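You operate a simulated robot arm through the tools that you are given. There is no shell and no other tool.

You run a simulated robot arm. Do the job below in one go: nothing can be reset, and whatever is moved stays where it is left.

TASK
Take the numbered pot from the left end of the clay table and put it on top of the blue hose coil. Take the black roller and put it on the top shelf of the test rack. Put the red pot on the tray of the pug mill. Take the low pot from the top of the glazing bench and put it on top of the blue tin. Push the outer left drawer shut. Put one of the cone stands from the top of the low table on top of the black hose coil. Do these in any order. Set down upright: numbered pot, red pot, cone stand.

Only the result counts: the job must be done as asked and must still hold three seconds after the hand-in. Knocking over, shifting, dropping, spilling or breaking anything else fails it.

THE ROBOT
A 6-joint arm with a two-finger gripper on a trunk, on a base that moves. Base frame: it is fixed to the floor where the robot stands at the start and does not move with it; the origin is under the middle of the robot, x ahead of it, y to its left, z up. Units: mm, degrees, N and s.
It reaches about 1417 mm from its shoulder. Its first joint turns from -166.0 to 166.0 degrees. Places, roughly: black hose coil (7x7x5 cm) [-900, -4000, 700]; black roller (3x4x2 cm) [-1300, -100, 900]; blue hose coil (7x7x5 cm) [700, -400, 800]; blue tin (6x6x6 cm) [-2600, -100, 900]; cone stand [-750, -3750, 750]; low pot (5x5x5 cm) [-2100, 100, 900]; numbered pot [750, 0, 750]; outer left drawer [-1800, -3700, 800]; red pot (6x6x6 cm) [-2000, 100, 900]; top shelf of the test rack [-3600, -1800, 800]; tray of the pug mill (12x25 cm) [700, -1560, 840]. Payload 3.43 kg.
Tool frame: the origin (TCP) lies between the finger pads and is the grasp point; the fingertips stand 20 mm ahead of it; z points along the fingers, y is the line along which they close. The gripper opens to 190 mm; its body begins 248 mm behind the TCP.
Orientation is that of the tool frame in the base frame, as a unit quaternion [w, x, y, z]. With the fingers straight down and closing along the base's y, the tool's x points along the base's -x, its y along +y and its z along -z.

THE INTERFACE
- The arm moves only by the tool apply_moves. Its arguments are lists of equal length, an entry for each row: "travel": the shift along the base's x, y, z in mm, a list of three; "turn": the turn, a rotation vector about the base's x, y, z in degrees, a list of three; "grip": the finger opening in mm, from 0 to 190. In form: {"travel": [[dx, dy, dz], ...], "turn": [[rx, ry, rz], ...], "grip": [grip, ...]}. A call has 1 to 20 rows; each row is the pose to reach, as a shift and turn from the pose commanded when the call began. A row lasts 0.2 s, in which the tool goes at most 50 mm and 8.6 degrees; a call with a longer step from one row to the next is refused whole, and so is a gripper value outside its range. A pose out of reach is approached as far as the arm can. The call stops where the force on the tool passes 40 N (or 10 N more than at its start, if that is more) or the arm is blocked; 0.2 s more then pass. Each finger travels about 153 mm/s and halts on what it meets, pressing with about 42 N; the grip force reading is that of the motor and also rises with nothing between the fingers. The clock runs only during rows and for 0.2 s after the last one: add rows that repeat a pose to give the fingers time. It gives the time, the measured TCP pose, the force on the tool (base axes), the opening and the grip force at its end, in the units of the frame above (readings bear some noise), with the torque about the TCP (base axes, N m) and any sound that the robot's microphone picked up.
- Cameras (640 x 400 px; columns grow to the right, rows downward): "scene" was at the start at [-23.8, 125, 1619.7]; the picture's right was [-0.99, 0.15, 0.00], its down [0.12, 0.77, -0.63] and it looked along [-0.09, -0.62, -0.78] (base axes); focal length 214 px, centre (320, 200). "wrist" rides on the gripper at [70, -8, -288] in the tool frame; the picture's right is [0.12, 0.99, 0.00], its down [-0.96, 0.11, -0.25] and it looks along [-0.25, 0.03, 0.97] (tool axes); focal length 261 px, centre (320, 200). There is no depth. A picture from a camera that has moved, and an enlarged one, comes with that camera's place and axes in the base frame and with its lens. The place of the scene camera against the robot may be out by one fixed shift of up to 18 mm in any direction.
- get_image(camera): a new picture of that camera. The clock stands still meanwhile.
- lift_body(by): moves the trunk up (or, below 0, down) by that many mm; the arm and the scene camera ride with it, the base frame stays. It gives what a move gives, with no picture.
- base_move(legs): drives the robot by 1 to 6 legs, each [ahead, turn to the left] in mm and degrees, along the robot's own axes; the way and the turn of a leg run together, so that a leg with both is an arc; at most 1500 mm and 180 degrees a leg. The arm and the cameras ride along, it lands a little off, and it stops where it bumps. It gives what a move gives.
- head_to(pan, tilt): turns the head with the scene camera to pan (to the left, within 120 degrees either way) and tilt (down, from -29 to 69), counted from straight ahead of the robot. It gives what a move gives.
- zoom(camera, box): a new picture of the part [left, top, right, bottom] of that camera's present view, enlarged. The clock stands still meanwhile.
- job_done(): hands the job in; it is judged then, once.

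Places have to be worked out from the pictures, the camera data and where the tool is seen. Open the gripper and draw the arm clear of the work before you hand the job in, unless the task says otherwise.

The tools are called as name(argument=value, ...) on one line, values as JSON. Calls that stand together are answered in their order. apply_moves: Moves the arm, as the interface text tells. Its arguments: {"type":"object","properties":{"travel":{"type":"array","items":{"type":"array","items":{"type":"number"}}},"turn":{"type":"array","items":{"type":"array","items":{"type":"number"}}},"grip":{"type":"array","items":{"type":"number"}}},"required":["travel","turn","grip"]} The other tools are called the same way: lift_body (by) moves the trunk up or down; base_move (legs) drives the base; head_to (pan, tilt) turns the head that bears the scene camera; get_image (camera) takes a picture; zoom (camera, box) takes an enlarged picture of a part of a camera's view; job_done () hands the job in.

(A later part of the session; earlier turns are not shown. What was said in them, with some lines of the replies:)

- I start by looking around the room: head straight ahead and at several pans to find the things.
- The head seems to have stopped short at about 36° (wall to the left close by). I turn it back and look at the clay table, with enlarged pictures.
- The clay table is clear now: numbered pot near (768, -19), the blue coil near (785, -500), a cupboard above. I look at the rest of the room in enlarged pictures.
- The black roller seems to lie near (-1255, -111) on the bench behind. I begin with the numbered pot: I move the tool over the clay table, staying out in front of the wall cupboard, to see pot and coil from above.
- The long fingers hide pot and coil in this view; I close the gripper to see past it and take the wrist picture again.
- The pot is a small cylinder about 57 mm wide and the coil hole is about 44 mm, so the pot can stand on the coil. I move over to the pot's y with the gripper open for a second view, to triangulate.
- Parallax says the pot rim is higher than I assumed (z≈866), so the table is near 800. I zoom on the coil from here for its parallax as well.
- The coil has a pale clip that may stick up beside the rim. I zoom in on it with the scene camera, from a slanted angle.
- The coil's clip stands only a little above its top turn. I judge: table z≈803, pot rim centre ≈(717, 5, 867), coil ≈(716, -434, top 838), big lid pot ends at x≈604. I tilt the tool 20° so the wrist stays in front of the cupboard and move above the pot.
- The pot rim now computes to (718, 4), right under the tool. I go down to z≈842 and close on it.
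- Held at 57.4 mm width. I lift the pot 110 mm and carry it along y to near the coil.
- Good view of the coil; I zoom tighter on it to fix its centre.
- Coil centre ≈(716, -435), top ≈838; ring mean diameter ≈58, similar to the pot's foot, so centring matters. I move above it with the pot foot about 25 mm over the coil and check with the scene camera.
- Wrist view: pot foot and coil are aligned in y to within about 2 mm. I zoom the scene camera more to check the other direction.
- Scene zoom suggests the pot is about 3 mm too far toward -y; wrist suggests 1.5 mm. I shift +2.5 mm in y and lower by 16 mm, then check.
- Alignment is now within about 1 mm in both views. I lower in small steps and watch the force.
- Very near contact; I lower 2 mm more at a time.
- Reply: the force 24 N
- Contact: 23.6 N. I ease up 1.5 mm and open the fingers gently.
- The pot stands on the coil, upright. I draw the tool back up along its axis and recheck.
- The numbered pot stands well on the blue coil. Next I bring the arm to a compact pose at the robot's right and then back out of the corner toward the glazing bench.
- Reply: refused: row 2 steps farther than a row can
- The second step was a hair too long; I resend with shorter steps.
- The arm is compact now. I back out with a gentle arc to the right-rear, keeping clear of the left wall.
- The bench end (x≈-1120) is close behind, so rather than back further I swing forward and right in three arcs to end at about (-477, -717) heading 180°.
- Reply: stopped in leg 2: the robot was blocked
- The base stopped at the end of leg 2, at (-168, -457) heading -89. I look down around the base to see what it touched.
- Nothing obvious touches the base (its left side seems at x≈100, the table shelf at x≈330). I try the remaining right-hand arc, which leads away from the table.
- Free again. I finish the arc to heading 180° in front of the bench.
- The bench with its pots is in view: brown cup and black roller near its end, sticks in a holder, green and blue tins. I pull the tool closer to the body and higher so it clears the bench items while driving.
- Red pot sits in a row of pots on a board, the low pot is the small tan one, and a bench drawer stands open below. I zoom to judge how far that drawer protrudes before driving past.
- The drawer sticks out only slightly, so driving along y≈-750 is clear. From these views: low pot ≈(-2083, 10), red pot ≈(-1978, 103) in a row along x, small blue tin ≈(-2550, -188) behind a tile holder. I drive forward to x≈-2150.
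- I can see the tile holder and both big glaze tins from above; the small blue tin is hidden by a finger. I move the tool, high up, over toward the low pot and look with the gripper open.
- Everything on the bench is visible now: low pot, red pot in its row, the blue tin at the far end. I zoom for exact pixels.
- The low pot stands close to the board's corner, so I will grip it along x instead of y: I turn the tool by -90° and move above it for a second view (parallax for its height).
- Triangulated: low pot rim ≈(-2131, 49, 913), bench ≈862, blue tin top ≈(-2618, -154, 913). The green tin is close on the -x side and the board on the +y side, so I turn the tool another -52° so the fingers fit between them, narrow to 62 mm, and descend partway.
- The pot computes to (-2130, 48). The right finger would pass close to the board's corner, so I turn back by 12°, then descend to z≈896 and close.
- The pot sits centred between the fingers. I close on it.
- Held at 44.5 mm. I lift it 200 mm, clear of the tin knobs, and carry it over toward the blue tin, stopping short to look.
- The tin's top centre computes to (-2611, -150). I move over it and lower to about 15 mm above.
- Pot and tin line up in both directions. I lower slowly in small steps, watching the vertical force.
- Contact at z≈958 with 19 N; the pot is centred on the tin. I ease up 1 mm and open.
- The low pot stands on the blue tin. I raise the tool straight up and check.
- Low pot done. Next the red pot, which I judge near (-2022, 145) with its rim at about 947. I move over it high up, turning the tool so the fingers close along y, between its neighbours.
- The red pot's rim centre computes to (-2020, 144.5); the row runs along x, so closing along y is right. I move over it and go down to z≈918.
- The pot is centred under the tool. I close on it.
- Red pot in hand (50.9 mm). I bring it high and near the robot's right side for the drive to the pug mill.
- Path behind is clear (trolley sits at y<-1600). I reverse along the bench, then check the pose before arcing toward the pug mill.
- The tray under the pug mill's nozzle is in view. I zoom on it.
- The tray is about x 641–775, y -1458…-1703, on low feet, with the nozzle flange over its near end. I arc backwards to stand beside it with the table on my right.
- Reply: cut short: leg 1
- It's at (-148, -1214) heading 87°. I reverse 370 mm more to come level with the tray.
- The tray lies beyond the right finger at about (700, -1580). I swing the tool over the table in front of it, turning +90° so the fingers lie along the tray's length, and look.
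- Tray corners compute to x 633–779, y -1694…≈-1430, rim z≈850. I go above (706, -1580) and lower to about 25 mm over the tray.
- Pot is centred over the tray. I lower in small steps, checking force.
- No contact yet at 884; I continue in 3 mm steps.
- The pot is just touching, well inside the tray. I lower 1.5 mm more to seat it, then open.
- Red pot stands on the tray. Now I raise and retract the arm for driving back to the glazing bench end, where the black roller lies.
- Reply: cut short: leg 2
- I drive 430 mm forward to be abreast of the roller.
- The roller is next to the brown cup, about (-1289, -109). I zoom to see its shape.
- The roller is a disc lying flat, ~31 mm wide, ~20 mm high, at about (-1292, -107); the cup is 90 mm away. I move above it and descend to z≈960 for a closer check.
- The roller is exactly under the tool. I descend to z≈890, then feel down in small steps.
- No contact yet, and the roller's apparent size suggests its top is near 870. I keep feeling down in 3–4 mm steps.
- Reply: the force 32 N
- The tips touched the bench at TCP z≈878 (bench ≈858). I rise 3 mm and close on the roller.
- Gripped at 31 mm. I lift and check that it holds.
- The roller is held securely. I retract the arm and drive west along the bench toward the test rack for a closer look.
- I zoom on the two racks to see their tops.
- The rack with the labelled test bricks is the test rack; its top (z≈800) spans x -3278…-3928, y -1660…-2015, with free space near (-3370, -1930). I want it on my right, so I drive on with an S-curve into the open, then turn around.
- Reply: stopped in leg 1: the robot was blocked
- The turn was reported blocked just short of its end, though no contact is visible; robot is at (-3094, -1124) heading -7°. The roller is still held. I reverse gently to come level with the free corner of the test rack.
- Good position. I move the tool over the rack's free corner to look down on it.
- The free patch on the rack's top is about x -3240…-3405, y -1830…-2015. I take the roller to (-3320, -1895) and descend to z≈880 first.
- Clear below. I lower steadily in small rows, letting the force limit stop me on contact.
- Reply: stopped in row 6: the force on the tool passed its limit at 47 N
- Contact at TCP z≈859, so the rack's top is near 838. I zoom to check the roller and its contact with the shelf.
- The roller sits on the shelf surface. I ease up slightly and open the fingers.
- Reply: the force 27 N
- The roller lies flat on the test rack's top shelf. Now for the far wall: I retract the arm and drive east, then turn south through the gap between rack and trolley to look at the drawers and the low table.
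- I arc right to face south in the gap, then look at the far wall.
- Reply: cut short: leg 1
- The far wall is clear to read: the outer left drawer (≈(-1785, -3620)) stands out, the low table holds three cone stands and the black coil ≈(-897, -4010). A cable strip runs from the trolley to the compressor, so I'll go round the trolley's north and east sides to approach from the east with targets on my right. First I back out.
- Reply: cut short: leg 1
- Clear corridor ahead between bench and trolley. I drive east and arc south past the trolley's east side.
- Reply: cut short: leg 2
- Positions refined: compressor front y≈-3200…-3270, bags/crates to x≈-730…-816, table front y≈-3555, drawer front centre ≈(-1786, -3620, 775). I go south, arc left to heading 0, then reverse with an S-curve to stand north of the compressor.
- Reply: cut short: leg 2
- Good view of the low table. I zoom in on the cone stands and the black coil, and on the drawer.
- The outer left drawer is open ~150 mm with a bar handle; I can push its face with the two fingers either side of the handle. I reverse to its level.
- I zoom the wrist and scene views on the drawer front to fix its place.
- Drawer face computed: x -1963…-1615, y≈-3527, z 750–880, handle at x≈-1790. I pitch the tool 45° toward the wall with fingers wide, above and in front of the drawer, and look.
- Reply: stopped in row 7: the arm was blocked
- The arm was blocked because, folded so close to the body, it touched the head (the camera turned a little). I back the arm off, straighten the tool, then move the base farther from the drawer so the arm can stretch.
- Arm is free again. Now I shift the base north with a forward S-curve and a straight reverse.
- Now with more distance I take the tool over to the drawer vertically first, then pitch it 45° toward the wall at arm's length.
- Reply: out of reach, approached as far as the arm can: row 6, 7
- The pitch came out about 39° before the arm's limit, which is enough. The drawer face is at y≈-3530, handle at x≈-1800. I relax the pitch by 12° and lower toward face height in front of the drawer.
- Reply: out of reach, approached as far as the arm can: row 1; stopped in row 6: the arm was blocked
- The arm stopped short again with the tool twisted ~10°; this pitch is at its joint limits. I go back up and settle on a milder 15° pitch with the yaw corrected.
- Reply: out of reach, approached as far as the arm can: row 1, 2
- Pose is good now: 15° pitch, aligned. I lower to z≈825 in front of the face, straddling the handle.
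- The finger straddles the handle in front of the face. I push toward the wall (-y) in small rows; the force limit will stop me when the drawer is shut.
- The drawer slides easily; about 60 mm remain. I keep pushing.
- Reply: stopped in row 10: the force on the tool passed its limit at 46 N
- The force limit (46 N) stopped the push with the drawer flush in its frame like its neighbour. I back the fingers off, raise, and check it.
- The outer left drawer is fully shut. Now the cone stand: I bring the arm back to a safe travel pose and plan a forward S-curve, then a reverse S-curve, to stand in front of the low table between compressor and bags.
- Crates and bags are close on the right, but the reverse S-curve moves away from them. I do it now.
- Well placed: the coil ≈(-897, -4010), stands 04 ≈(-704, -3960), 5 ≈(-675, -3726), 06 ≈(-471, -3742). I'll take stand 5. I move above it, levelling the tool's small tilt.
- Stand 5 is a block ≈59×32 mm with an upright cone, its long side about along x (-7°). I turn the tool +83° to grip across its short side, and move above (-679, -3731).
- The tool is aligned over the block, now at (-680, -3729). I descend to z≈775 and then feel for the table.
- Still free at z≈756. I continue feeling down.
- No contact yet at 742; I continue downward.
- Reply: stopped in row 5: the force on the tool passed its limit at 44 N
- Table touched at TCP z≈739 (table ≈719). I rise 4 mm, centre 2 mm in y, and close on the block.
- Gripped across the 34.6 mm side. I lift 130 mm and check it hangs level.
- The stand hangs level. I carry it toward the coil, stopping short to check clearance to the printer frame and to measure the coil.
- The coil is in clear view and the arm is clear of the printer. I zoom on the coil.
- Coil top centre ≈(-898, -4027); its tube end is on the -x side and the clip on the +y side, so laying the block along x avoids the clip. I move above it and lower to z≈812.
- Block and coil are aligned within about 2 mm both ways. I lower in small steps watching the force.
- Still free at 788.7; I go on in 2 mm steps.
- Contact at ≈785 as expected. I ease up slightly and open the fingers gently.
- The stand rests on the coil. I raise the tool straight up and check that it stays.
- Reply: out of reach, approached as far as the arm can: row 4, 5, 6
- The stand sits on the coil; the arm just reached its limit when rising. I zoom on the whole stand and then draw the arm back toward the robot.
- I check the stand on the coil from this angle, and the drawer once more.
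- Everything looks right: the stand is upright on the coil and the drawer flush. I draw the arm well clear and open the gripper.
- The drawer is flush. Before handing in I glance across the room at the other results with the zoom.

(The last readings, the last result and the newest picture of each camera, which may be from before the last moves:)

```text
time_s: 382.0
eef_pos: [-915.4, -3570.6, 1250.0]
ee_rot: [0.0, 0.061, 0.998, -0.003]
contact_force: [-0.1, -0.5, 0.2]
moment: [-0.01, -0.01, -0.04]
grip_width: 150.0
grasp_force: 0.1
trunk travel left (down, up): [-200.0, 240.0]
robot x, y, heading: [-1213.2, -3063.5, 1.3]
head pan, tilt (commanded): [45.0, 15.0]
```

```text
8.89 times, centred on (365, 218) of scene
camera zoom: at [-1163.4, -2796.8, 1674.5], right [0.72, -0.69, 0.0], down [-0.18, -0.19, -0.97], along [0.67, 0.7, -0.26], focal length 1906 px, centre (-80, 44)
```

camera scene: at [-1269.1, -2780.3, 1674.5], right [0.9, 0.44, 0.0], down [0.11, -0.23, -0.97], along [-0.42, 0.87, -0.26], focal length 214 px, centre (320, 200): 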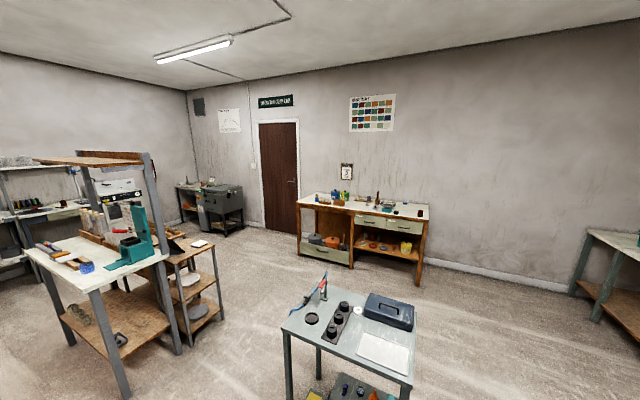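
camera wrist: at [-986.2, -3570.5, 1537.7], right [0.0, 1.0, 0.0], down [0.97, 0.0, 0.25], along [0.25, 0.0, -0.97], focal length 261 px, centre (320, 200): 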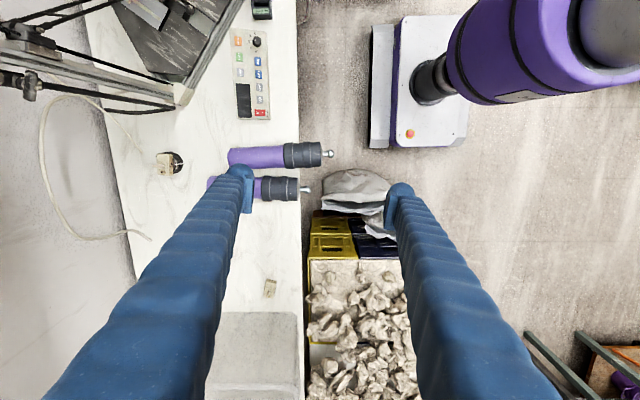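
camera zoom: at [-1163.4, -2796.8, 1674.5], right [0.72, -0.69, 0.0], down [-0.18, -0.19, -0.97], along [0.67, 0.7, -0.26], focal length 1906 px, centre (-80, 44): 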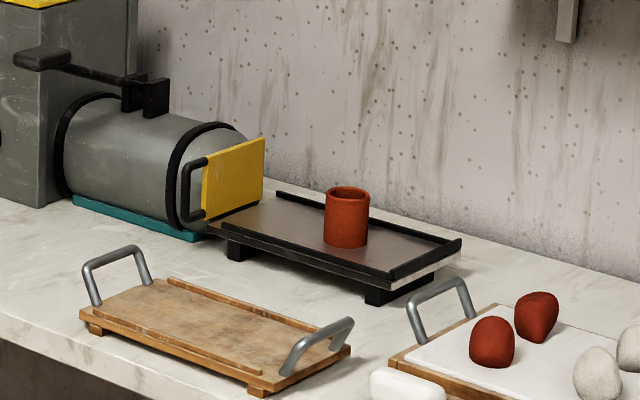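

Red pot, low pot and numbered pot are all in place. One closer look at the numbered pot's uprightness.

zoom(camera="scene", box=[292, 190, 312, 210])

```text
16.00 times, centred on (302, 200) of scene
camera zoom: at [-1163.4, -2796.8, 1674.5], right [0.72, -0.69, 0.0], down [-0.18, -0.19, -0.97], along [0.67, 0.7, -0.26], focal length 3432 px, centre (608, 200)
```

zoom: 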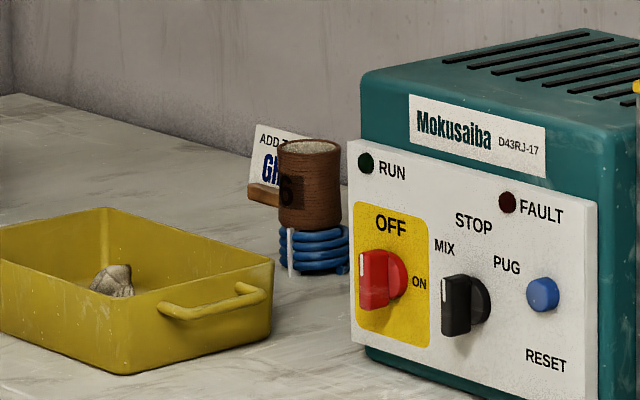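

The numbered pot stands upright on the blue coil. All six jobs are done, the gripper is open and the arm is clear, so I hand in.

job_done()

```text
The job is handed in.
```

All six parts of the job are done and it is handed in. I don't have the judge's result yet.

- **Numbered pot:** it stands upright on the blue hose coil.
- **Black roller:** it lies flat on the top shelf of the test rack. I checked it when I let go of it, but not again at the end.
- **Red pot:** it stands upright on the pug mill's tray.
- **Low pot:** it stands on the blue tin.
- **Outer left drawer:** it is pushed flush with its frame.
- **Cone stand:** I used number 5. It stands upright on the black hose coil, with at most a slight tilt.

The robot reported being blocked several times, both while driving and while moving the arm. At least one was the arm touching its own head camera, and another seemed to be the arm's joint limits. I saw no sign that anything else was touched, and in my final look across the room nothing else appeared moved.

The gripper is open and the arm is clear of the work.
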